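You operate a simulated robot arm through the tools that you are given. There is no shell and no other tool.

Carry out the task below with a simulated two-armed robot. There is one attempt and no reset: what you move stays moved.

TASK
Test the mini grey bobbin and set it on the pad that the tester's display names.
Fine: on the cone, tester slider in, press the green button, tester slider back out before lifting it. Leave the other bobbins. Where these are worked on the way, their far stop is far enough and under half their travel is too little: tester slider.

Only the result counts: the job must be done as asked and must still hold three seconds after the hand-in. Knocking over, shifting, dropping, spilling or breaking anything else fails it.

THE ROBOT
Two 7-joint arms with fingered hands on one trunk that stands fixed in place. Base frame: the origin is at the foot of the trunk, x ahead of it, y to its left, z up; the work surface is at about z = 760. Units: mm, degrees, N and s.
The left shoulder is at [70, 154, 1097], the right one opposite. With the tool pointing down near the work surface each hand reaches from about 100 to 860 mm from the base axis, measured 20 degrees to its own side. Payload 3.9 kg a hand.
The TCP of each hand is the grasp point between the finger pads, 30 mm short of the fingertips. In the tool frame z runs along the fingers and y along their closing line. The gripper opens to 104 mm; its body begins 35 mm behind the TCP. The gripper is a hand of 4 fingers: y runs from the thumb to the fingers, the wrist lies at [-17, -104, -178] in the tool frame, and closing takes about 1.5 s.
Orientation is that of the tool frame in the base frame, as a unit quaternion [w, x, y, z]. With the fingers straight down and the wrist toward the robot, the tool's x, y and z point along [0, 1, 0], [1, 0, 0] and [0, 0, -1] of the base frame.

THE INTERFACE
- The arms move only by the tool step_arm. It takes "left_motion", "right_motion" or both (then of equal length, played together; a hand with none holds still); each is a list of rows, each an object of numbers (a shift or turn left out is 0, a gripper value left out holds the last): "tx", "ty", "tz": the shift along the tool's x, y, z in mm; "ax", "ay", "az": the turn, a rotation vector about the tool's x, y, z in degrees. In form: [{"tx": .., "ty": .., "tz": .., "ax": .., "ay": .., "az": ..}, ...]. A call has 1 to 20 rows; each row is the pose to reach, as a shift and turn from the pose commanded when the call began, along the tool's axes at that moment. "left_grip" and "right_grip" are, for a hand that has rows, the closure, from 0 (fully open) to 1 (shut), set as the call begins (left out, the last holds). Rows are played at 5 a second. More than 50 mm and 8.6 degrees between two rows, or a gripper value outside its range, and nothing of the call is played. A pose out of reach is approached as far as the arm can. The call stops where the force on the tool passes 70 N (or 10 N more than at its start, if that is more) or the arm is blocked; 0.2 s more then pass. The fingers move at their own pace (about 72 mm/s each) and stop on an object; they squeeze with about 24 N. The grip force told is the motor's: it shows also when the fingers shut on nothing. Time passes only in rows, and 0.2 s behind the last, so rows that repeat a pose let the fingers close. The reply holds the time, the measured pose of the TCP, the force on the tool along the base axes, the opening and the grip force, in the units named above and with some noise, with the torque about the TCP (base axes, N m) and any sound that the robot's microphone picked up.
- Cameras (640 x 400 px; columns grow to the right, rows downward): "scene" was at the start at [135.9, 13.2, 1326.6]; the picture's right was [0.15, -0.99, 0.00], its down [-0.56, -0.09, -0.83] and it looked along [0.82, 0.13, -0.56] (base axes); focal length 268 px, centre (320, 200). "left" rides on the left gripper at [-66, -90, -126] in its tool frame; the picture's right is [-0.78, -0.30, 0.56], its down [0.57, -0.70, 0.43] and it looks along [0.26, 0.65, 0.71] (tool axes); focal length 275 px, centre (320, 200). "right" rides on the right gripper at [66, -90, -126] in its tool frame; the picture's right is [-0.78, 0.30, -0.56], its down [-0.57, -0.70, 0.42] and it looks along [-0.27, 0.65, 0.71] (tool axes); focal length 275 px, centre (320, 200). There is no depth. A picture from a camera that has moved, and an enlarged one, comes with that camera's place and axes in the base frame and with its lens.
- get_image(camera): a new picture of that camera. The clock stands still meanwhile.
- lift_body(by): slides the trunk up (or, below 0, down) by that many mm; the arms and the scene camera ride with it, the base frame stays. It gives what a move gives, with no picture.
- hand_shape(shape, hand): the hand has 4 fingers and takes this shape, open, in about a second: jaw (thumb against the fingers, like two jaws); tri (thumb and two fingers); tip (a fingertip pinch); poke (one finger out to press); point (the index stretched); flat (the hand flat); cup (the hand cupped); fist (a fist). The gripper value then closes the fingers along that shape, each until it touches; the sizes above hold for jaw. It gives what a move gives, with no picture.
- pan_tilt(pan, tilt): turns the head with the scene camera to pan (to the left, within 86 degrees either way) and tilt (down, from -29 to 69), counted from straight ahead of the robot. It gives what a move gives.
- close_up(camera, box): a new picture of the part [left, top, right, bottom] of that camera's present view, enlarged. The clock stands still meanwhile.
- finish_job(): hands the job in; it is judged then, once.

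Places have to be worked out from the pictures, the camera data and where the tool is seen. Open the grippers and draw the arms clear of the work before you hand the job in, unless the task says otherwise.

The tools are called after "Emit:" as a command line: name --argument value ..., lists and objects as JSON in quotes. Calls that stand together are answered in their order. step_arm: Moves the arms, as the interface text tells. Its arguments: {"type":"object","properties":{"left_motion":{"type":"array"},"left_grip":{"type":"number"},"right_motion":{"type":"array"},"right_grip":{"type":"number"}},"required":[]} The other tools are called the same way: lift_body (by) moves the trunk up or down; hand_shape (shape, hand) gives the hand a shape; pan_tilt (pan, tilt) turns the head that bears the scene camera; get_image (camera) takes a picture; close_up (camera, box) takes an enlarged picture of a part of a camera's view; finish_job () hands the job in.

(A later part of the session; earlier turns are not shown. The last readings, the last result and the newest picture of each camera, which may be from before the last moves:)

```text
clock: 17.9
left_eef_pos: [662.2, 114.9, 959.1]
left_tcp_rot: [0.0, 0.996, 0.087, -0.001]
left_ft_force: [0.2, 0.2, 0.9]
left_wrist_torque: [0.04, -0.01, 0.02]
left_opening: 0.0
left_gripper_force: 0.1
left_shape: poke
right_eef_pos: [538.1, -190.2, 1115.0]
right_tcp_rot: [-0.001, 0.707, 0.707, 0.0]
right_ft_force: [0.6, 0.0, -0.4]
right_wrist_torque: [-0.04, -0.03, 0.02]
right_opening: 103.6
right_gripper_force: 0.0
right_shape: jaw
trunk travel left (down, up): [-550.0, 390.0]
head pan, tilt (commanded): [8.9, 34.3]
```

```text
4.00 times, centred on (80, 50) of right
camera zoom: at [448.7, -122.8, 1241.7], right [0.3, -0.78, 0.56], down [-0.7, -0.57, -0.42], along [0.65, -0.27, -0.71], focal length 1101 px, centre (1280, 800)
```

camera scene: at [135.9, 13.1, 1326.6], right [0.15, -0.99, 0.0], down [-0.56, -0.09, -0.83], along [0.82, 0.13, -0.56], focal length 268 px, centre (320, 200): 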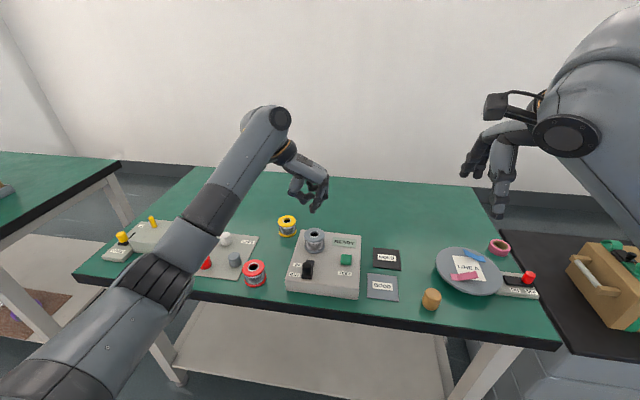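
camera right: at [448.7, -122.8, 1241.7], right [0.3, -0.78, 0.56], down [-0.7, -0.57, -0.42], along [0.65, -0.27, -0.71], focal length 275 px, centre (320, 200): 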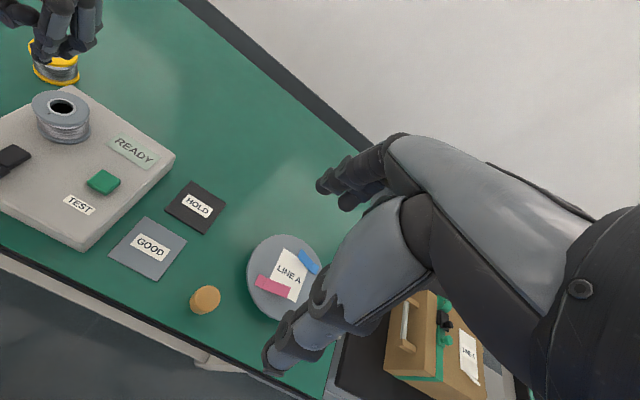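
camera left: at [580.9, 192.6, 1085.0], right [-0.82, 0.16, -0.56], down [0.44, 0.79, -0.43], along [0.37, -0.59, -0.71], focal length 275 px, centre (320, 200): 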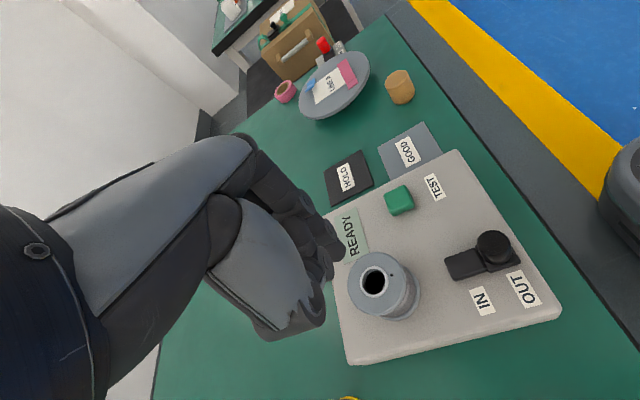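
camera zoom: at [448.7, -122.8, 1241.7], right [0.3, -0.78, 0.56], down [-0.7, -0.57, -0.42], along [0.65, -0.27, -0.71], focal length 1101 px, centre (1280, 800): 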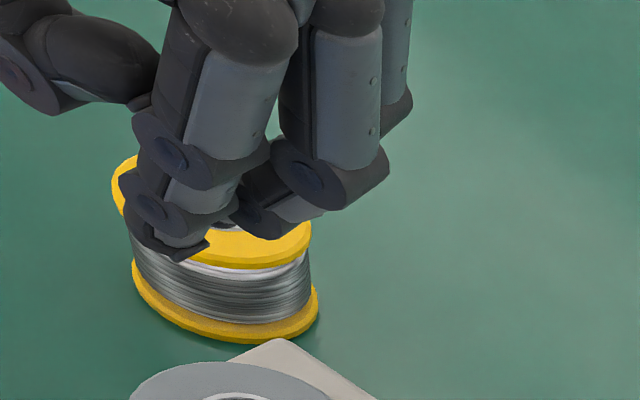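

In the poke shape the fingertip lies about 27 mm below the TCP, but the neighbouring finger is barely shorter. I try the "point" shape to compare how far the index sticks out.

Emit:
hand_shape --hand "left" --shape "point"

Emit:
close_up --camera "scene" --box '[260, 130, 380, 230]'

Emit:
close_up --camera "left" --box '[220, 150, 380, 350]'

Emit:
close_up --camera "right" --box '[0, 0, 160, 100]'

```text
clock: 18.8
left_eef_pos: [661.5, 115.8, 960.3]
left_tcp_rot: [0.0, 0.996, 0.087, -0.001]
left_ft_force: [-0.4, -0.4, 0.5]
left_wrist_torque: [0.02, -0.02, 0.02]
left_opening: 0.0
left_gripper_force: 0.0
left_shape: point
right_eef_pos: [538.0, -189.3, 1115.8]
right_tcp_rot: [0.0, 0.707, 0.707, 0.0]
right_ft_force: [0.4, 1.1, -0.4]
right_wrist_torque: [0.0, 0.01, 0.01]
right_opening: 103.6
right_gripper_force: 0.0
right_shape: jaw
trunk travel left (down, up): [-550.0, 390.0]
head pan, tilt (commanded): [8.9, 34.3]
```

```text
4.00 times, centred on (320, 180) of scene
camera zoom: at [135.9, 13.1, 1326.6], right [0.15, -0.99, 0.0], down [-0.56, -0.09, -0.83], along [0.82, 0.13, -0.56], focal length 1074 px, centre (320, 280)
```

zoom: 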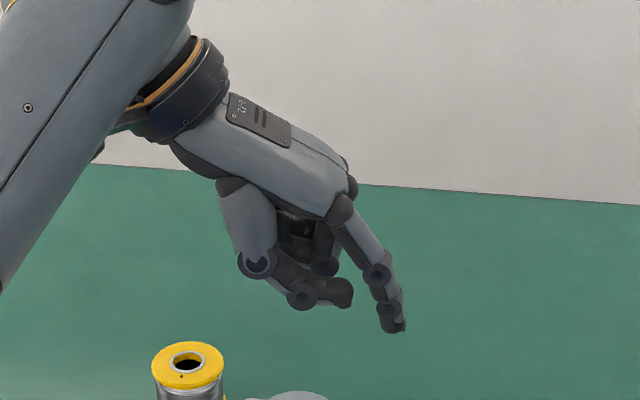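

```text
2.00 times, centred on (300, 250) of left
camera zoom: at [580.9, 192.5, 1085.0], right [-0.82, 0.16, -0.56], down [0.44, 0.79, -0.43], along [0.37, -0.59, -0.71], focal length 551 px, centre (360, 100)
```

zoom: 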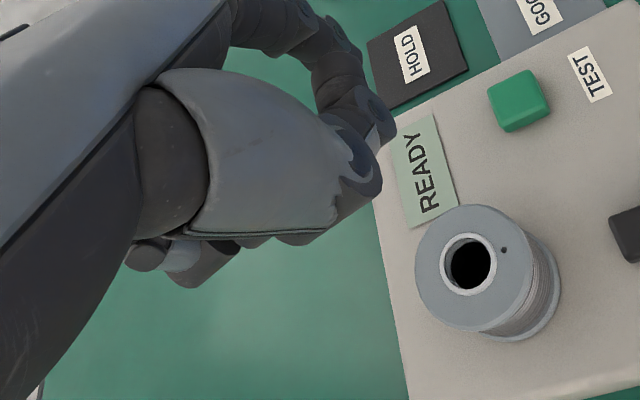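

```text
4.00 times, centred on (80, 50) of right
camera zoom: at [448.7, -122.8, 1241.7], right [0.3, -0.78, 0.56], down [-0.7, -0.57, -0.42], along [0.65, -0.27, -0.71], focal length 1101 px, centre (1280, 800)
```

zoom: 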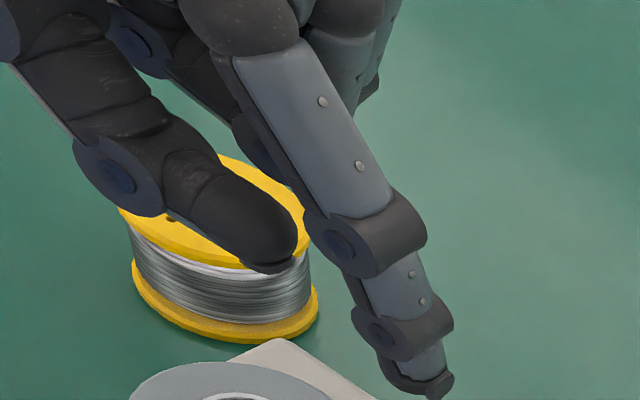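

The "point" shape gives an isolated index: tip near tool offset (−12, +64, +25). That suits the slider. I move so the fingertip will be in front of the knob (robot side, x≈528, y≈112), still above knob height, and check.

Emit:
step_arm --left_motion '[{"tx": -30, "ty": -20.8}, {"tx": -60, "ty": -41.6}, {"tx": -90, "ty": -62.4}, {"tx": -120.4, "ty": -83.2}, {"tx": -120.4, "ty": -83.2, "tz": 40}, {"tx": -120.4, "ty": -83.2, "tz": 80}, {"tx": -120.4, "ty": -83.2, "tz": 80}]'

Emit:
get_image --camera "left"

Emit:
close_up --camera "scene" --box '[230, 200, 390, 300]'

Emit:
close_up --camera "right" --box '[0, 60, 160, 200]'

```text
clock: 20.4
left_eef_pos: [530.1, 173.2, 878.1]
left_tcp_rot: [0.0, 0.996, 0.088, -0.001]
left_ft_force: [-0.6, -0.1, -1.3]
left_wrist_torque: [0.02, 0.0, 0.0]
left_opening: 0.0
left_gripper_force: 0.0
left_shape: point
right_eef_pos: [539.3, -189.0, 1115.3]
right_tcp_rot: [0.0, 0.707, 0.707, -0.001]
right_ft_force: [-0.7, -0.3, 0.9]
right_wrist_torque: [-0.04, -0.02, 0.01]
right_opening: 103.4
right_gripper_force: 0.0
right_shape: jaw
trunk travel left (down, up): [-550.0, 390.0]
head pan, tilt (commanded): [8.9, 34.3]
```

```text
taken
camera left: at [448.3, 252.4, 1003.4], right [-0.82, 0.16, -0.56], down [0.44, 0.79, -0.43], along [0.37, -0.59, -0.71], focal length 275 px, centre (320, 200)
```

left: 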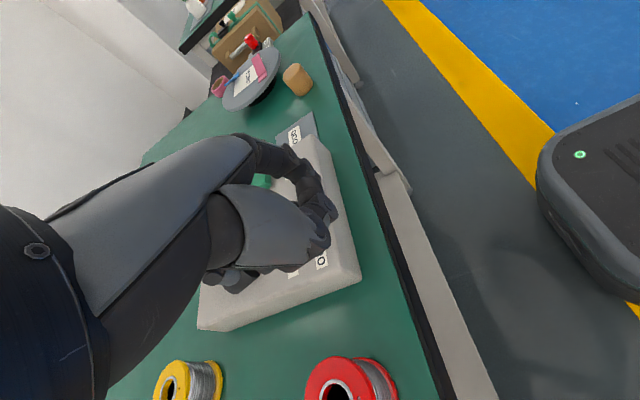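

```text
4.00 times, centred on (310, 250) of scene
camera zoom: at [135.8, 12.8, 1326.6], right [0.15, -0.99, 0.0], down [-0.56, -0.09, -0.83], along [0.82, 0.13, -0.56], focal length 1074 px, centre (360, 0)
```

zoom: 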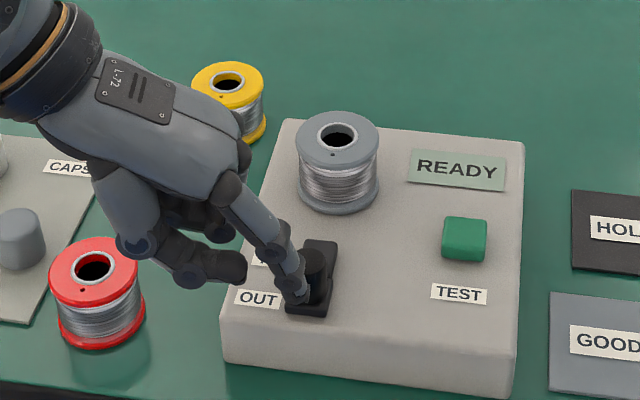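

```text
2.86 times, centred on (80, 130) of right
camera zoom: at [448.6, -123.1, 1241.8], right [0.3, -0.78, 0.56], down [-0.7, -0.57, -0.42], along [0.65, -0.27, -0.71], focal length 786 px, centre (1006, 400)
```

zoom: 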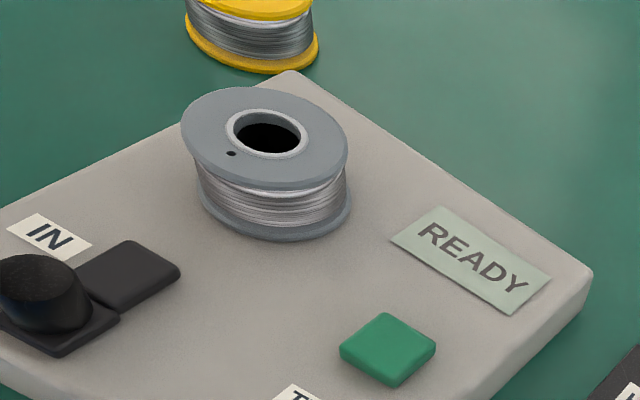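

The fingertip is in front of the knob on the robot side with clearance. I lower it so the tip is at about z≈815, beside the knob.

Emit:
step_arm --left_motion '[{"tz": 12}, {"tz": 25}, {"tz": 38}, {"tz": 38}]'

Emit:
close_up --camera "scene" --box '[250, 220, 370, 300]'

Emit:
close_up --camera "right" --box '[0, 100, 160, 240]'

```text
clock: 21.4
left_eef_pos: [529.9, 174.9, 840.5]
left_tcp_rot: [0.0, 0.996, 0.087, -0.001]
left_ft_force: [-0.3, 0.1, 1.2]
left_wrist_torque: [0.03, 0.0, 0.01]
left_opening: 0.2
left_gripper_force: 0.0
left_shape: point
right_eef_pos: [538.7, -189.3, 1115.1]
right_tcp_rot: [0.0, 0.707, 0.707, 0.0]
right_ft_force: [0.2, 0.8, -0.6]
right_wrist_torque: [0.01, 0.02, 0.02]
right_opening: 103.3
right_gripper_force: 0.1
right_shape: jaw
trunk travel left (down, up): [-550.0, 390.0]
head pan, tilt (commanded): [8.9, 34.3]
```

```text
5.00 times, centred on (310, 260) of scene
camera zoom: at [135.8, 13.0, 1326.6], right [0.15, -0.99, 0.0], down [-0.56, -0.09, -0.83], along [0.82, 0.13, -0.56], focal length 1342 px, centre (370, -100)
```

zoom: 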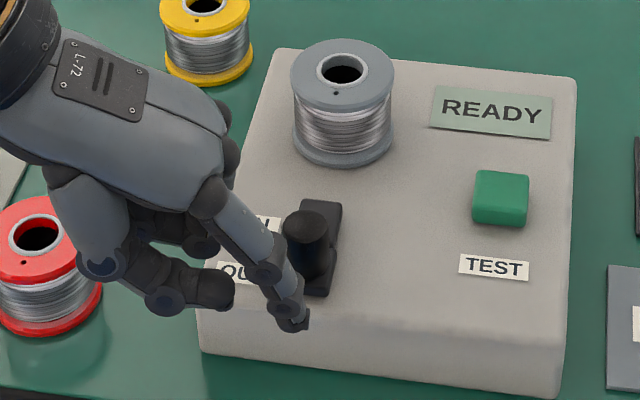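

```text
2.86 times, centred on (80, 170) of right
camera zoom: at [448.6, -122.8, 1241.8], right [0.3, -0.78, 0.56], down [-0.7, -0.57, -0.42], along [0.65, -0.27, -0.71], focal length 786 px, centre (1006, 286)
```

zoom: 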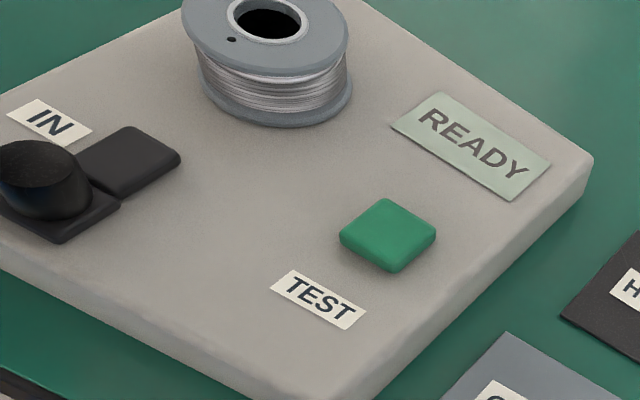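

The fingertip is lined up with the knob in y. I push forward (+x) about 40 mm and read the force.

Emit:
step_arm --left_motion '[{"tx": 6.9, "ty": 1.2}, {"tx": 13.8, "ty": 2.4}, {"tx": 19.7, "ty": 3.5}, {"tx": 25.6, "ty": 4.5}, {"tx": 31.5, "ty": 5.6}, {"tx": 37.4, "ty": 6.6}, {"tx": 37.4, "ty": 6.6}]'

Emit:
close_up --camera "scene" --box '[250, 220, 370, 300]'

Emit:
close_up --camera "right" --box '[0, 100, 160, 240]'

```text
clock: 23.0
left_eef_pos: [567.7, 174.2, 841.4]
left_tcp_rot: [-0.001, 0.996, 0.087, -0.001]
left_ft_force: [-0.8, 0.0, 0.3]
left_wrist_torque: [-0.01, -0.04, -0.05]
left_opening: 95.8
left_gripper_force: 0.1
left_shape: point
right_eef_pos: [539.0, -188.8, 1115.6]
right_tcp_rot: [0.0, 0.707, 0.707, 0.0]
right_ft_force: [-0.1, 0.1, 0.0]
right_wrist_torque: [-0.01, 0.0, -0.03]
right_opening: 103.9
right_gripper_force: 0.0
right_shape: jaw
trunk travel left (down, up): [-550.0, 390.0]
head pan, tilt (commanded): [8.9, 34.3]
```

```text
5.00 times, centred on (310, 260) of scene
camera zoom: at [135.6, 13.2, 1326.6], right [0.15, -0.99, 0.0], down [-0.56, -0.09, -0.83], along [0.82, 0.13, -0.56], focal length 1342 px, centre (370, -100)
```

zoom: 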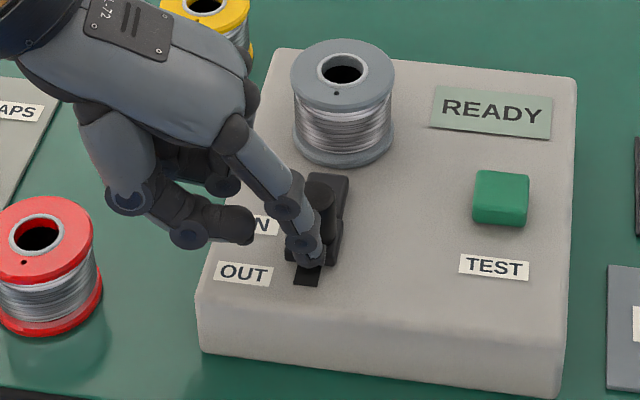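

```text
2.86 times, centred on (80, 170) of right
camera zoom: at [448.4, -122.7, 1241.9], right [0.3, -0.78, 0.56], down [-0.7, -0.57, -0.42], along [0.65, -0.27, -0.71], focal length 786 px, centre (1006, 286)
```

zoom: 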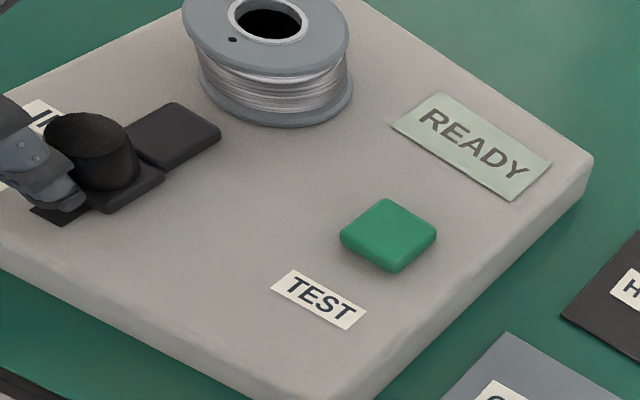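

The slide moves freely; it has travelled about 24 mm with the bar still clear of the bobbin. I push on in small increments to find the far stop.

Emit:
step_arm --left_motion '[{"tx": 2, "ty": 0.35}, {"tx": 3.9, "ty": 0.7}, {"tx": 3.9, "ty": 0.7}]'

Emit:
close_up --camera "right" --box '[0, 80, 120, 180]'

```text
clock: 23.8
left_eef_pos: [571.7, 175.0, 841.1]
left_tcp_rot: [0.0, 0.996, 0.087, 0.0]
left_ft_force: [-1.5, 1.2, -0.7]
left_wrist_torque: [-0.01, 0.03, -0.04]
left_opening: 96.0
left_gripper_force: 0.1
left_shape: point
right_eef_pos: [539.0, -189.6, 1115.1]
right_tcp_rot: [0.0, 0.707, 0.707, 0.0]
right_ft_force: [0.9, 0.6, -0.1]
right_wrist_torque: [-0.02, 0.0, 0.0]
right_opening: 103.7
right_gripper_force: 0.1
right_shape: jaw
trunk travel left (down, up): [-550.0, 390.0]
head pan, tilt (commanded): [8.9, 34.3]
```

```text
4.00 times, centred on (60, 130) of right
camera zoom: at [448.4, -122.7, 1241.9], right [0.3, -0.78, 0.56], down [-0.7, -0.57, -0.42], along [0.65, -0.27, -0.71], focal length 1101 px, centre (1360, 480)
```

zoom: 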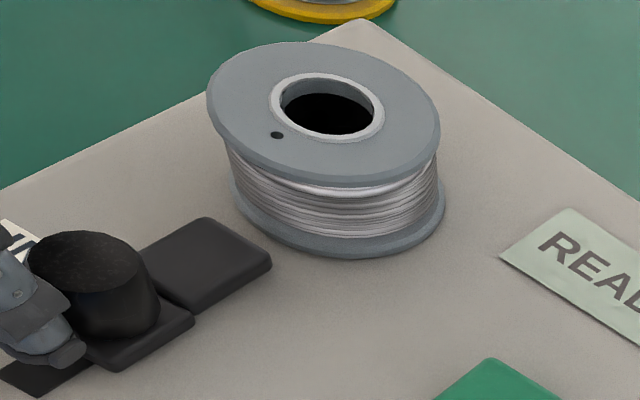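

Still free with only ~1 N. I go on in 2 mm steps.

Emit:
step_arm --left_motion '[{"tx": 2, "ty": 0.35}, {"tx": 3.9, "ty": 0.7}, {"tx": 3.9, "ty": 0.7}]'

Emit:
close_up --camera "right" --box '[0, 80, 120, 180]'

Emit:
close_up --camera "scene" --box '[270, 220, 370, 290]'

```text
clock: 24.6
left_eef_pos: [575.9, 174.3, 840.8]
left_tcp_rot: [0.0, 0.996, 0.087, -0.001]
left_ft_force: [-1.7, 0.3, 0.2]
left_wrist_torque: [-0.02, -0.01, -0.15]
left_opening: 96.1
left_gripper_force: 0.0
left_shape: point
right_eef_pos: [538.7, -188.3, 1115.9]
right_tcp_rot: [0.0, 0.707, 0.707, 0.001]
right_ft_force: [-0.2, -0.4, -0.8]
right_wrist_torque: [-0.02, -0.05, -0.02]
right_opening: 103.8
right_gripper_force: 0.0
right_shape: jaw
trunk travel left (down, up): [-550.0, 390.0]
head pan, tilt (commanded): [8.9, 34.3]
```

```text
4.00 times, centred on (60, 130) of right
camera zoom: at [448.3, -122.7, 1241.9], right [0.3, -0.78, 0.56], down [-0.7, -0.57, -0.42], along [0.65, -0.27, -0.71], focal length 1101 px, centre (1360, 480)
```

zoom: 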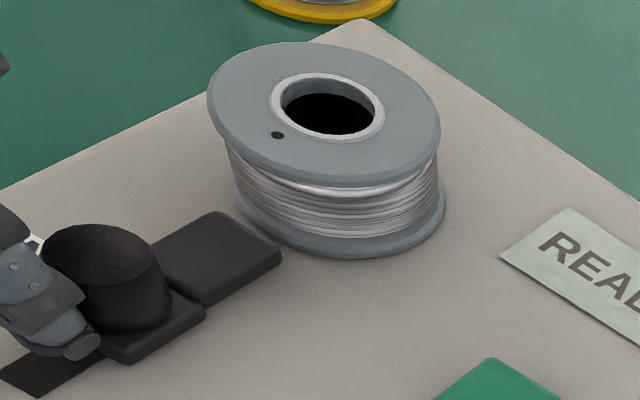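

```text
5.71 times, centred on (320, 255) of scene
camera zoom: at [135.5, 13.2, 1326.6], right [0.15, -0.99, 0.0], down [-0.56, -0.09, -0.83], along [0.82, 0.13, -0.56], focal length 1534 px, centre (320, -114)
```

zoom: 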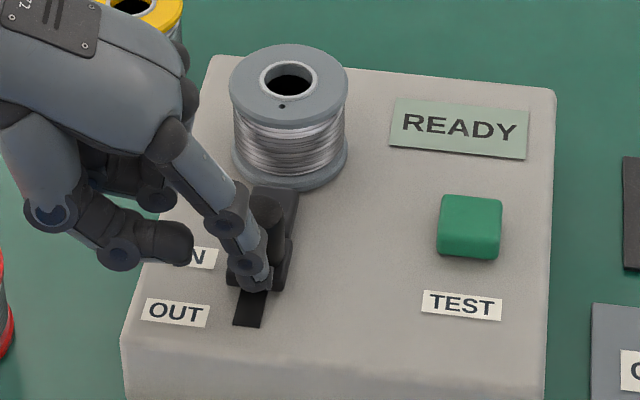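

The knob is now level with the IN label. I push 2 mm more to see whether the stop takes up force.

Emit:
step_arm --left_motion '[{"tx": 1, "ty": 0.17}, {"tx": 2, "ty": 0.35}, {"tx": 2, "ty": 0.35}]'

Emit:
close_up --camera "right" --box '[0, 80, 120, 180]'

```text
clock: 25.4
left_eef_pos: [576.0, 174.0, 840.9]
left_tcp_rot: [-0.001, 0.996, 0.086, 0.0]
left_ft_force: [-9.3, -1.0, -0.1]
left_wrist_torque: [0.07, 0.09, -0.61]
left_opening: 96.0
left_gripper_force: 0.1
left_shape: point
right_eef_pos: [537.8, -189.3, 1116.1]
right_tcp_rot: [0.0, 0.707, 0.708, 0.0]
right_ft_force: [0.2, 0.0, -0.8]
right_wrist_torque: [0.01, -0.01, -0.02]
right_opening: 103.7
right_gripper_force: 0.1
right_shape: jaw
trunk travel left (down, up): [-550.0, 390.0]
head pan, tilt (commanded): [8.9, 34.3]
```

```text
4.00 times, centred on (60, 130) of right
camera zoom: at [447.1, -122.7, 1242.3], right [0.3, -0.78, 0.56], down [-0.7, -0.57, -0.43], along [0.65, -0.27, -0.71], focal length 1101 px, centre (1360, 480)
```

zoom: 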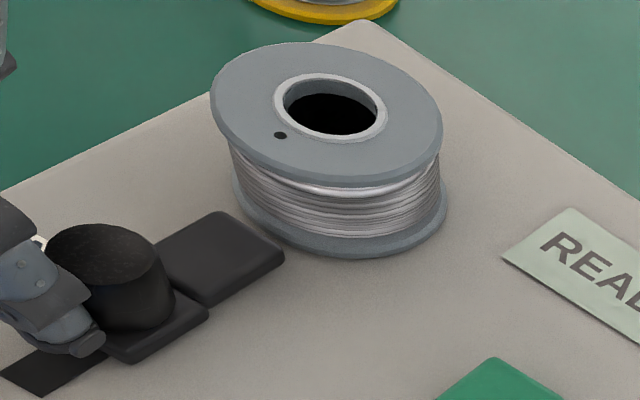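

The force rose to −9 N with no more movement: the slider is at its far stop (IN). I back the finger off, rise and move the left hand out to the left; I'll use the right hand, coming from the free right side, for the button.

Emit:
step_arm --left_motion '[{"tx": -6, "ty": -1}, {"tx": -16, "ty": -2.8}, {"tx": -16, "ty": -2.8, "tz": -40}, {"tx": -16, "ty": -2.8, "tz": -85}, {"tx": -10, "ty": -37, "tz": -120}, {"tx": -3, "ty": -77, "tz": -135}, {"tx": 4, "ty": -117, "tz": -135}, {"tx": 4, "ty": -117, "tz": -135}]'

Emit:
hand_shape --hand "right" --shape "point"

Emit:
get_image --camera "scene"

Emit:
get_image --camera "right"

Emit:
get_image --camera "left"

```text
clock: 27.2
left_eef_pos: [561.9, 291.3, 977.0]
left_tcp_rot: [0.0, 0.996, 0.088, -0.001]
left_ft_force: [-0.3, 0.5, 0.3]
left_wrist_torque: [-0.02, -0.03, -0.02]
left_opening: 96.0
left_gripper_force: 0.2
left_shape: point
right_eef_pos: [540.1, -189.5, 1116.1]
right_tcp_rot: [0.0, 0.707, 0.707, 0.0]
right_ft_force: [1.0, 0.2, 0.4]
right_wrist_torque: [0.0, 0.01, 0.0]
right_opening: 103.9
right_gripper_force: 0.0
right_shape: jaw
trunk travel left (down, up): [-550.0, 390.0]
head pan, tilt (commanded): [8.9, 34.3]
```

```text
clock: 28.1
left_eef_pos: [562.5, 293.1, 976.4]
left_tcp_rot: [0.0, 0.996, 0.087, -0.002]
left_ft_force: [-1.0, 0.2, -0.4]
left_wrist_torque: [0.0, 0.02, -0.01]
left_opening: 95.9
left_gripper_force: 0.1
left_shape: point
right_eef_pos: [539.4, -188.8, 1115.5]
right_tcp_rot: [0.0, 0.707, 0.707, 0.0]
right_ft_force: [0.7, 0.6, -1.0]
right_wrist_torque: [0.0, 0.01, 0.0]
right_opening: 0.1
right_gripper_force: 0.0
right_shape: point
trunk travel left (down, up): [-550.0, 390.0]
head pan, tilt (commanded): [8.9, 34.3]
```

```text
taken
camera scene: at [135.9, 13.2, 1326.6], right [0.15, -0.99, 0.0], down [-0.56, -0.09, -0.83], along [0.82, 0.13, -0.56], focal length 268 px, centre (320, 200)
```

scene: 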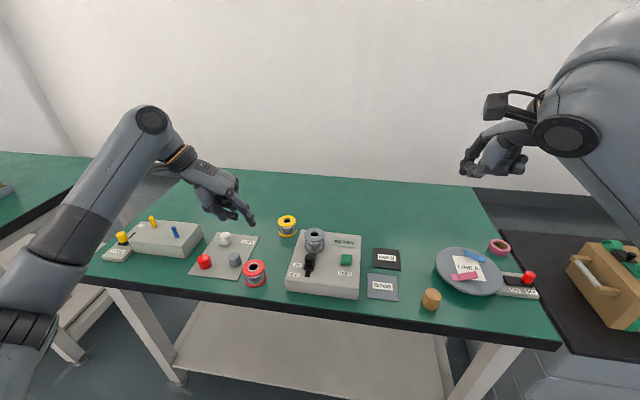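

```text
taken
camera right: at [448.7, -122.7, 1241.8], right [0.3, -0.78, 0.56], down [-0.7, -0.57, -0.42], along [0.65, -0.27, -0.71], focal length 275 px, centre (320, 200)
```

right: 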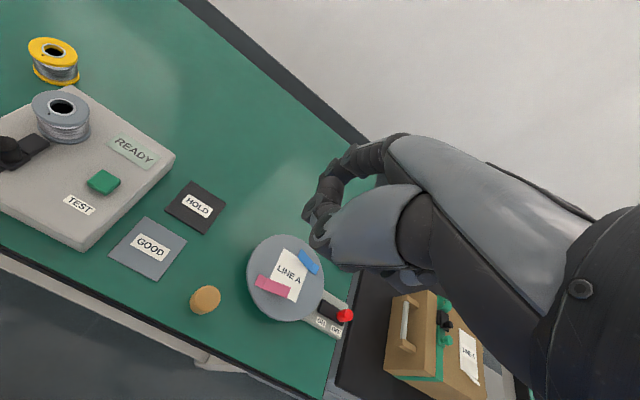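

```text
taken
camera left: at [480.6, 369.7, 1102.4], right [-0.82, 0.16, -0.56], down [0.44, 0.79, -0.43], along [0.37, -0.59, -0.71], focal length 275 px, centre (320, 200)
```

left: 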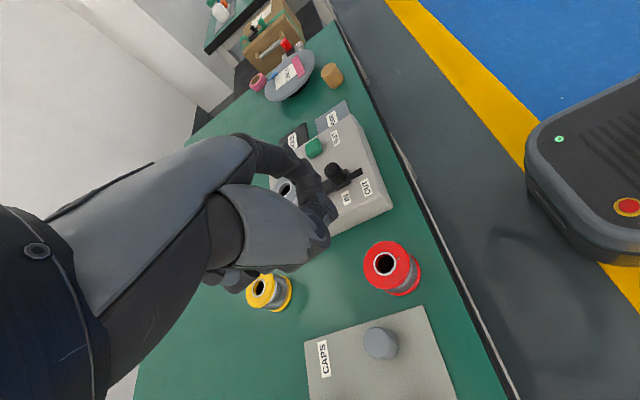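

The slider stays IN and the bobbin is still on the cone. I bring the right hand, index pointing, to hover above the green button at about (622, 22).

Emit:
step_arm --right_motion '[{"tx": 28, "ty": 2.8, "tz": 25}, {"tx": 57, "ty": 5.6, "tz": 52}, {"tx": 86, "ty": 8.4, "tz": 80}, {"tx": 114, "ty": 11.2, "tz": 108}, {"tx": 143, "ty": 14, "tz": 137}, {"tx": 171, "ty": 16.8, "tz": 166}, {"tx": 199, "ty": 19.5, "tz": 196}, {"tx": 199, "ty": 19.5, "tz": 196}, {"tx": 199, "ty": 19.5, "tz": 196}]'

Emit:
get_image --camera "right"

Emit:
close_up --camera "scene" --box '[280, 180, 420, 290]'

Emit:
get_image --camera "left"

```text
clock: 30.1
left_eef_pos: [561.0, 292.9, 976.3]
left_tcp_rot: [0.0, 0.996, 0.087, -0.001]
left_ft_force: [-0.6, 0.1, 0.5]
left_wrist_torque: [-0.02, 0.02, -0.01]
left_opening: 96.0
left_gripper_force: 0.0
left_shape: point
right_eef_pos: [559.0, 10.7, 919.4]
right_tcp_rot: [0.0, 0.707, 0.707, 0.0]
right_ft_force: [0.2, -1.1, 0.8]
right_wrist_torque: [0.0, -0.02, 0.0]
right_opening: 0.0
right_gripper_force: 0.1
right_shape: point
trunk travel left (down, up): [-550.0, 390.0]
head pan, tilt (commanded): [8.9, 34.3]
```

```text
taken
camera right: at [468.3, 76.2, 1045.2], right [0.3, -0.78, 0.56], down [-0.7, -0.57, -0.42], along [0.65, -0.27, -0.71], focal length 275 px, centre (320, 200)
```

right: 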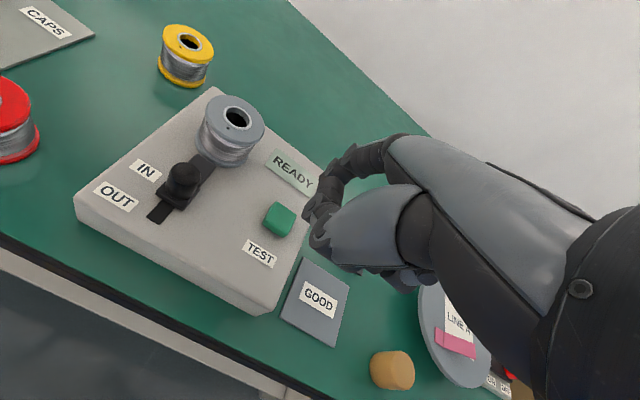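

```text
3.64 times, centred on (350, 235) of scene
camera zoom: at [136.0, 13.6, 1326.5], right [0.15, -0.99, 0.0], down [-0.56, -0.09, -0.83], along [0.82, 0.13, -0.56], focal length 976 px, centre (211, 73)
```

zoom: 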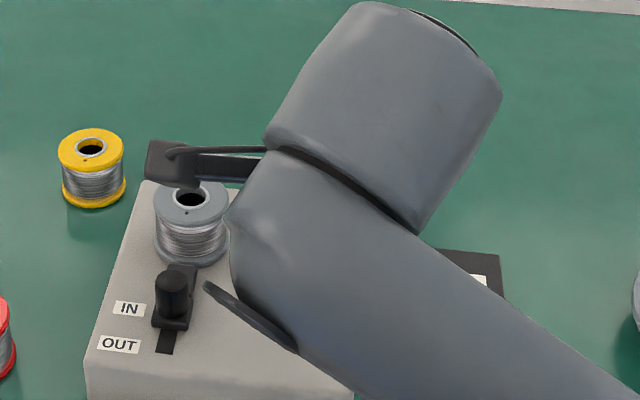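

```text
taken
camera left: at [480.7, 370.0, 1102.3], right [-0.82, 0.16, -0.56], down [0.44, 0.79, -0.43], along [0.37, -0.59, -0.71], focal length 275 px, centre (320, 200)
```

left: 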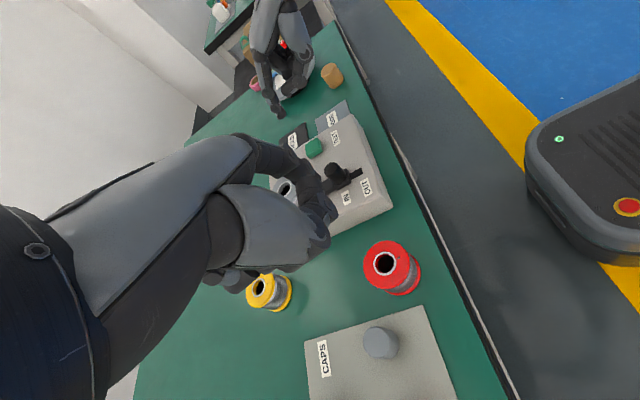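

The right camera's button position agrees with my estimate (622, 22). The left camera sees the right index; I enlarge it to verify the tip over the button.

Emit:
close_up --camera "left" --box '[230, 60, 390, 200]'

Emit:
close_up --camera "right" --box '[220, 120, 380, 260]'

```text
2.86 times, centred on (310, 130) of left
camera zoom: at [480.7, 370.0, 1102.3], right [-0.82, 0.16, -0.56], down [0.44, 0.79, -0.43], along [0.37, -0.59, -0.71], focal length 786 px, centre (349, 400)
```

zoom: 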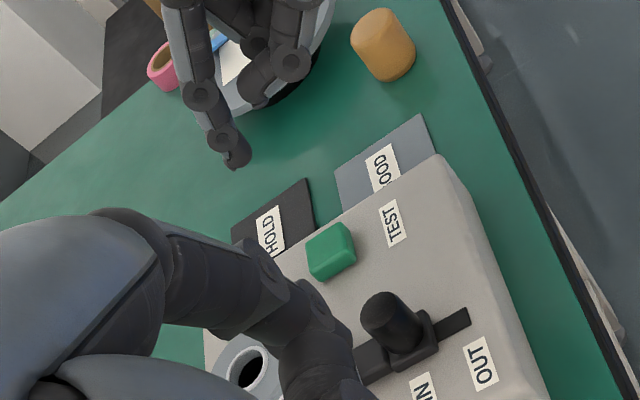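

```text
2.86 times, centred on (300, 190) of right
camera zoom: at [468.3, 76.2, 1045.2], right [0.3, -0.78, 0.56], down [-0.7, -0.57, -0.42], along [0.65, -0.27, -0.71], focal length 786 px, centre (377, 229)
```

zoom: 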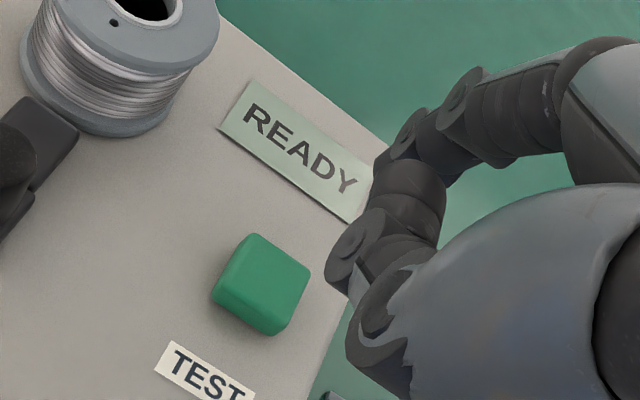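

The index tip is confirmed within a couple of mm of the expected place above the button. I lower 62 mm to just above the button.

Emit:
step_arm --right_motion '[{"tz": 20}, {"tz": 42}, {"tz": 62}, {"tz": 62}]'

Emit:
close_up --camera "left" --box '[230, 60, 390, 200]'

Emit:
close_up --camera "right" --box '[220, 120, 380, 260]'

```text
clock: 31.1
left_eef_pos: [561.4, 291.5, 976.3]
left_tcp_rot: [0.001, 0.996, 0.086, -0.001]
left_ft_force: [-0.6, 0.5, -0.2]
left_wrist_torque: [0.0, -0.01, 0.0]
left_opening: 96.0
left_gripper_force: 0.1
left_shape: point
right_eef_pos: [559.2, 9.7, 857.2]
right_tcp_rot: [0.001, 0.708, 0.706, 0.0]
right_ft_force: [0.7, 0.6, -0.4]
right_wrist_torque: [-0.03, -0.04, 0.02]
right_opening: 0.1
right_gripper_force: 0.0
right_shape: point
trunk travel left (down, up): [-550.0, 390.0]
head pan, tilt (commanded): [8.9, 34.3]
```

```text
2.86 times, centred on (310, 130) of left
camera zoom: at [480.6, 369.8, 1102.4], right [-0.82, 0.16, -0.56], down [0.44, 0.79, -0.43], along [0.37, -0.59, -0.71], focal length 786 px, centre (349, 400)
```

zoom: 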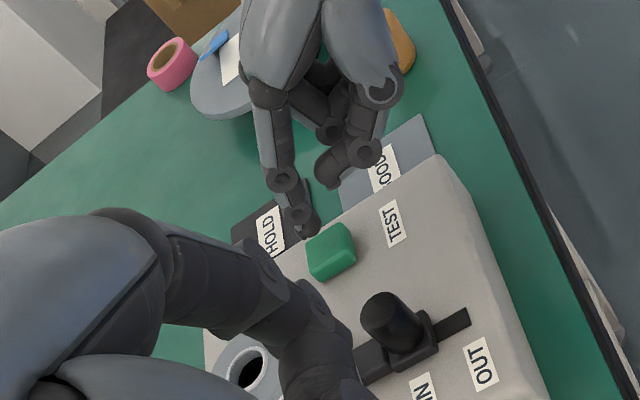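

```text
2.86 times, centred on (300, 190) of right
camera zoom: at [468.5, 76.3, 983.7], right [0.3, -0.78, 0.56], down [-0.7, -0.57, -0.42], along [0.65, -0.26, -0.71], focal length 786 px, centre (377, 229)
```

zoom: 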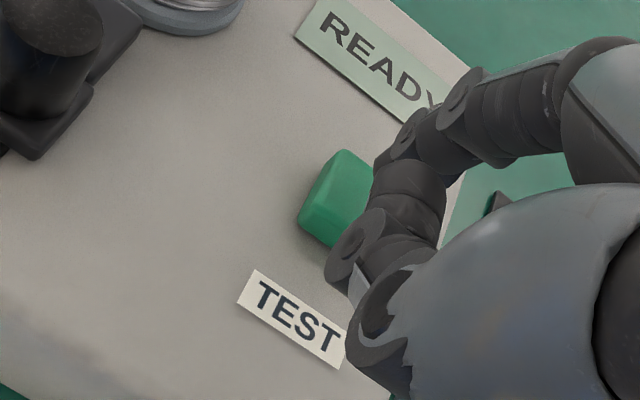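

The tip will land within ~3 mm of the button's middle; I shift 3 mm back and lower close to contact.

Emit:
step_arm --right_motion '[{"ty": -3, "tz": 6}, {"ty": -3, "tz": 12}, {"ty": -3, "tz": 15}, {"ty": -3, "tz": 15}]'

Emit:
close_up --camera "left" --box '[260, 90, 370, 190]'

```text
clock: 32.1
left_eef_pos: [561.1, 292.6, 975.9]
left_tcp_rot: [0.0, 0.996, 0.087, -0.001]
left_ft_force: [0.0, -0.8, -0.4]
left_wrist_torque: [-0.02, 0.0, -0.01]
left_opening: 95.9
left_gripper_force: 0.0
left_shape: point
right_eef_pos: [556.1, 11.1, 842.8]
right_tcp_rot: [0.0, 0.707, 0.707, -0.001]
right_ft_force: [0.3, 0.2, 1.5]
right_wrist_torque: [0.01, -0.02, -0.01]
right_opening: 0.0
right_gripper_force: 0.1
right_shape: point
trunk travel left (down, up): [-550.0, 390.0]
head pan, tilt (commanded): [8.9, 34.3]
```

```text
4.00 times, centred on (315, 140) of left
camera zoom: at [480.5, 369.7, 1102.4], right [-0.82, 0.16, -0.56], down [0.44, 0.79, -0.43], along [0.37, -0.59, -0.71], focal length 1101 px, centre (340, 440)
```

zoom: 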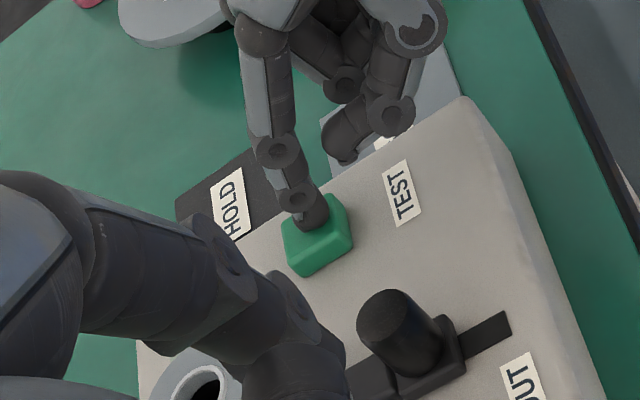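

The index tip sits right over the button top. I press down in small steps and watch the force and display.

Emit:
step_arm --right_motion '[{"tz": 2}, {"tz": 4}, {"tz": 4}]'

Emit:
close_up --camera "left" --box '[260, 90, 370, 190]'

Emit:
get_image --camera "right"

```text
clock: 32.9
left_eef_pos: [561.5, 292.2, 977.5]
left_tcp_rot: [0.001, 0.996, 0.087, 0.0]
left_ft_force: [0.3, 0.1, -1.1]
left_wrist_torque: [-0.01, -0.01, -0.01]
left_opening: 95.9
left_gripper_force: 0.0
left_shape: point
right_eef_pos: [554.8, 9.7, 839.1]
right_tcp_rot: [0.0, 0.707, 0.707, 0.0]
right_ft_force: [-0.7, 0.4, 2.7]
right_wrist_torque: [0.04, -0.12, -0.01]
right_opening: 0.1
right_gripper_force: 0.1
right_shape: point
trunk travel left (down, up): [-550.0, 390.0]
head pan, tilt (commanded): [8.9, 34.3]
heard: click
```

```text
4.00 times, centred on (315, 140) of left
camera zoom: at [480.2, 369.7, 1102.6], right [-0.82, 0.16, -0.56], down [0.44, 0.79, -0.43], along [0.37, -0.59, -0.71], focal length 1101 px, centre (340, 440)
```

zoom: 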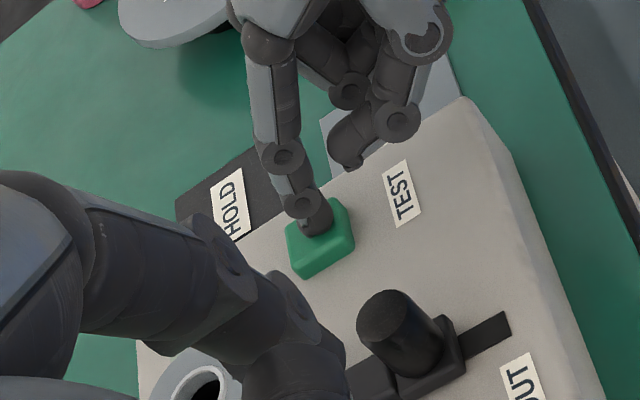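

```text
taken
camera right: at [465.0, 76.3, 965.1], right [0.3, -0.78, 0.56], down [-0.7, -0.57, -0.43], along [0.65, -0.27, -0.71], focal length 275 px, centre (320, 200)
```

right: 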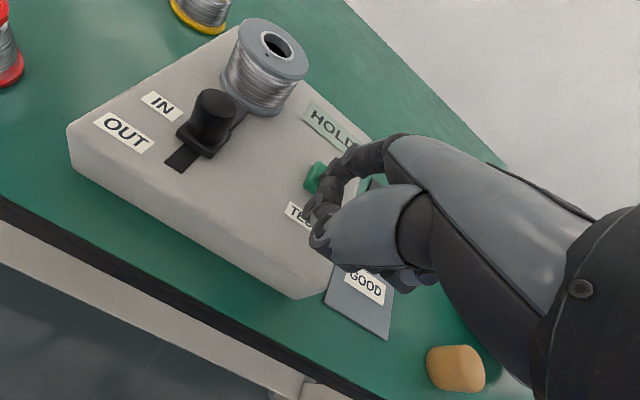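

A click was heard and the display appears to read "HOLD". I confirm with a close-up and then raise the right hand off the button.

Emit:
close_up --camera "right" --box '[270, 80, 390, 180]'

Emit:
step_arm --right_motion '[{"tz": -10}, {"tz": -40}, {"tz": -80}, {"tz": -105}, {"tx": -40, "tz": -125}, {"tx": -80, "tz": -150}, {"tx": -120, "tz": -180}, {"tx": -160, "tz": -215}, {"tx": -200, "tz": -250}, {"tx": -235, "tz": -270}, {"tx": -235, "tz": -270}]'

Emit:
get_image --camera "scene"

Emit:
close_up --camera "scene" --box '[270, 205, 410, 305]'

```text
4.00 times, centred on (330, 130) of right
camera zoom: at [465.0, 76.3, 965.1], right [0.3, -0.78, 0.56], down [-0.7, -0.57, -0.43], along [0.65, -0.27, -0.71], focal length 1101 px, centre (280, 480)
```

zoom: 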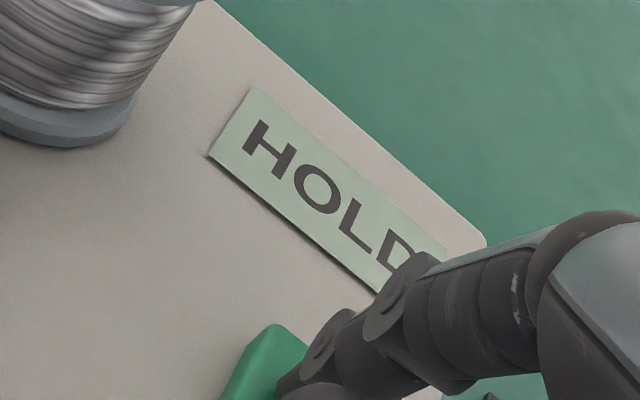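

```text
refused: row 8 steps farther than a row can; nothing moved
```

```text
taken
camera scene: at [135.5, 13.2, 1326.6], right [0.15, -0.99, 0.0], down [-0.56, -0.09, -0.83], along [0.82, 0.13, -0.56], focal length 268 px, centre (320, 200)
```

scene: 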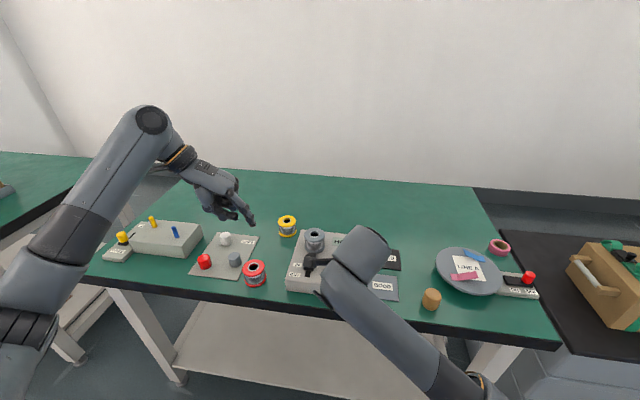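

```text
4.00 times, centred on (340, 255) of scene
camera zoom: at [135.5, 13.2, 1326.6], right [0.15, -0.99, 0.0], down [-0.56, -0.09, -0.83], along [0.82, 0.13, -0.56], focal length 1074 px, centre (240, -20)
```

zoom: 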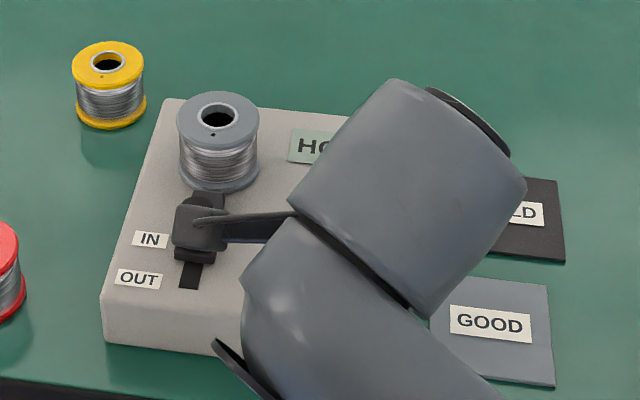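

The display reads HOLD. My retreat move was refused for too-long steps, so I repeat it with shorter ones: straight up first, then off to the right.

Emit:
step_arm --right_motion '[{"tz": -10}, {"tz": -40}, {"tz": -75}, {"tz": -110}, {"tx": -38, "tz": -130}, {"tx": -76, "tz": -150}, {"tx": -114, "tz": -175}, {"tx": -152, "tz": -200}, {"tx": -190, "tz": -225}, {"tx": -225, "tz": -250}, {"tx": -225, "tz": -250}]'

Emit:
get_image --camera "scene"

Emit:
close_up --camera "scene" --box '[270, 205, 410, 305]'

Emit:
close_up --camera "right" --box '[0, 40, 220, 200]'

```text
clock: 35.5
left_eef_pos: [560.7, 292.2, 976.6]
left_tcp_rot: [0.001, 0.996, 0.087, 0.0]
left_ft_force: [0.5, 0.1, -0.3]
left_wrist_torque: [0.0, 0.0, 0.02]
left_opening: 96.1
left_gripper_force: 0.1
left_shape: point
right_eef_pos: [561.5, -259.4, 1098.5]
right_tcp_rot: [0.025, 0.738, 0.674, -0.01]
right_ft_force: [0.1, 0.1, -0.1]
right_wrist_torque: [0.05, -0.01, 0.0]
right_opening: 0.2
right_gripper_force: 0.1
right_shape: point
right hand out of reach, approached as far as the arm can: row 9, 10, 11
trunk travel left (down, up): [-550.0, 390.0]
head pan, tilt (commanded): [8.9, 34.3]
stopped in row 11 (right hand): the arm was blocked; the commanded pose is now the measured one
```

```text
taken
camera scene: at [135.8, 13.2, 1326.6], right [0.15, -0.99, 0.0], down [-0.56, -0.09, -0.83], along [0.82, 0.13, -0.56], focal length 268 px, centre (320, 200)
```

scene: 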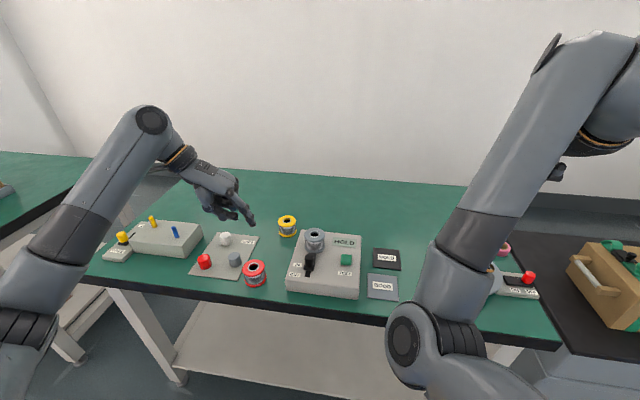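

```text
4.00 times, centred on (340, 255) of scene
camera zoom: at [135.8, 13.2, 1326.6], right [0.15, -0.99, 0.0], down [-0.56, -0.09, -0.83], along [0.82, 0.13, -0.56], focal length 1074 px, centre (240, -20)
```

zoom: 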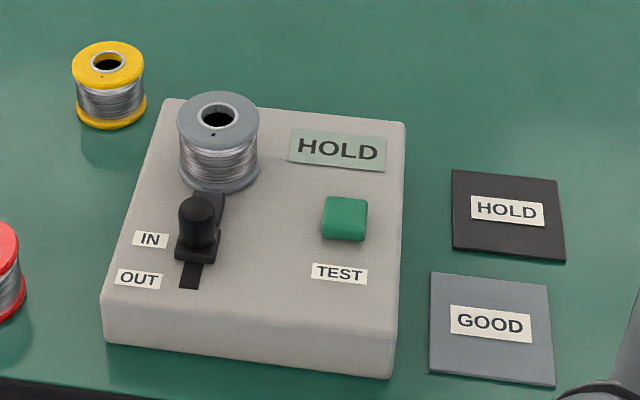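

```text
2.50 times, centred on (110, 120) of right
camera zoom: at [474.2, -178.6, 1218.6], right [0.21, -0.77, 0.6], down [-0.74, -0.53, -0.41], along [0.64, -0.36, -0.68], focal length 688 px, centre (845, 400)
```

zoom: 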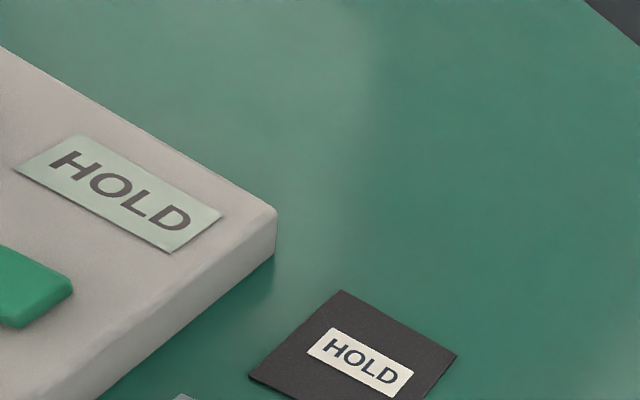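

Display says HOLD and the bobbin must later go on the dark HOLD pad. Now I bring the left index over the gap between knob (far edge x≈607) and bobbin (near edge x≈635), hovering above both at first.

Emit:
step_arm --left_motion '[{"tx": 10, "ty": 31.5}, {"tx": 20, "ty": 63}, {"tx": 30, "ty": 94.5}, {"tx": 39.7, "ty": 125.8}, {"tx": 39.7, "ty": 125.8, "tz": 35}, {"tx": 39.7, "ty": 125.8, "tz": 75}, {"tx": 39.7, "ty": 125.8, "tz": 75}]'

Emit:
close_up --camera "scene" --box '[260, 200, 380, 290]'

Emit:
get_image --camera "left"

Emit:
get_image --camera "right"

```text
clock: 37.1
left_eef_pos: [620.3, 174.6, 901.4]
left_tcp_rot: [0.001, 0.996, 0.088, -0.002]
left_ft_force: [0.2, 0.5, -0.5]
left_wrist_torque: [-0.03, 0.02, 0.03]
left_opening: 95.9
left_gripper_force: 0.0
left_shape: point
right_eef_pos: [560.1, -258.3, 1098.0]
right_tcp_rot: [0.025, 0.737, 0.675, -0.009]
right_ft_force: [-0.4, 0.6, -0.2]
right_wrist_torque: [0.0, 0.01, 0.05]
right_opening: 0.0
right_gripper_force: 0.1
right_shape: point
trunk travel left (down, up): [-550.0, 390.0]
head pan, tilt (commanded): [8.9, 34.3]
```

```text
4.44 times, centred on (320, 245) of scene
camera zoom: at [135.5, 13.0, 1326.6], right [0.15, -0.99, 0.0], down [-0.56, -0.09, -0.83], along [0.82, 0.13, -0.56], focal length 1193 px, centre (320, 0)
```

zoom: 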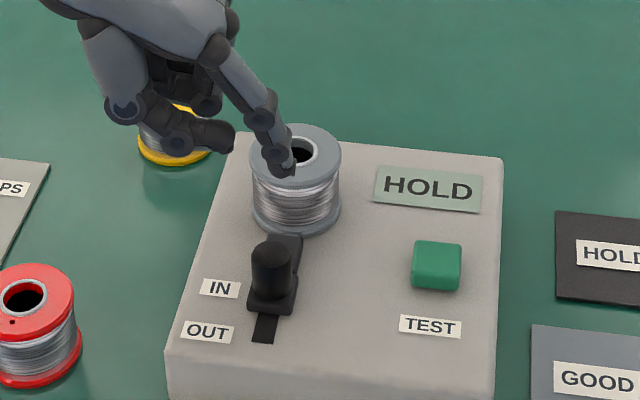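

```text
taken
camera left: at [540.4, 252.1, 1026.5], right [-0.82, 0.16, -0.56], down [0.44, 0.79, -0.43], along [0.37, -0.59, -0.71], focal length 275 px, centre (320, 200)
```

left: 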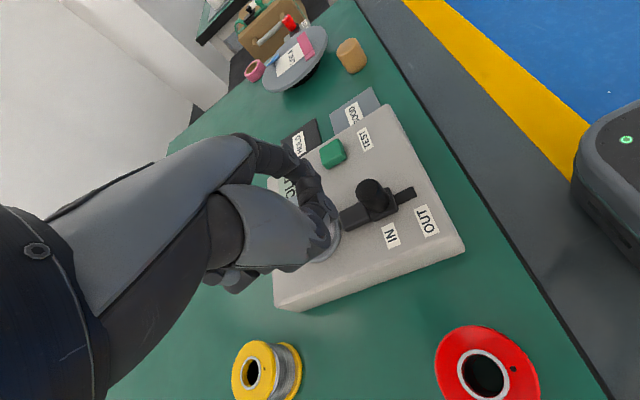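

```text
taken
camera right: at [473.9, -178.5, 1218.7], right [0.21, -0.77, 0.6], down [-0.74, -0.53, -0.41], along [0.64, -0.36, -0.68], focal length 275 px, centre (320, 200)
```

right: 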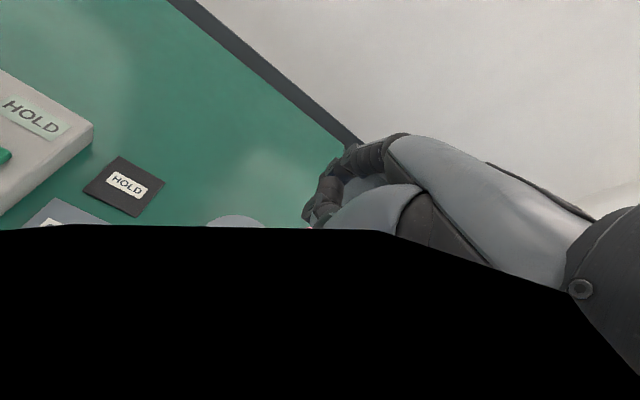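

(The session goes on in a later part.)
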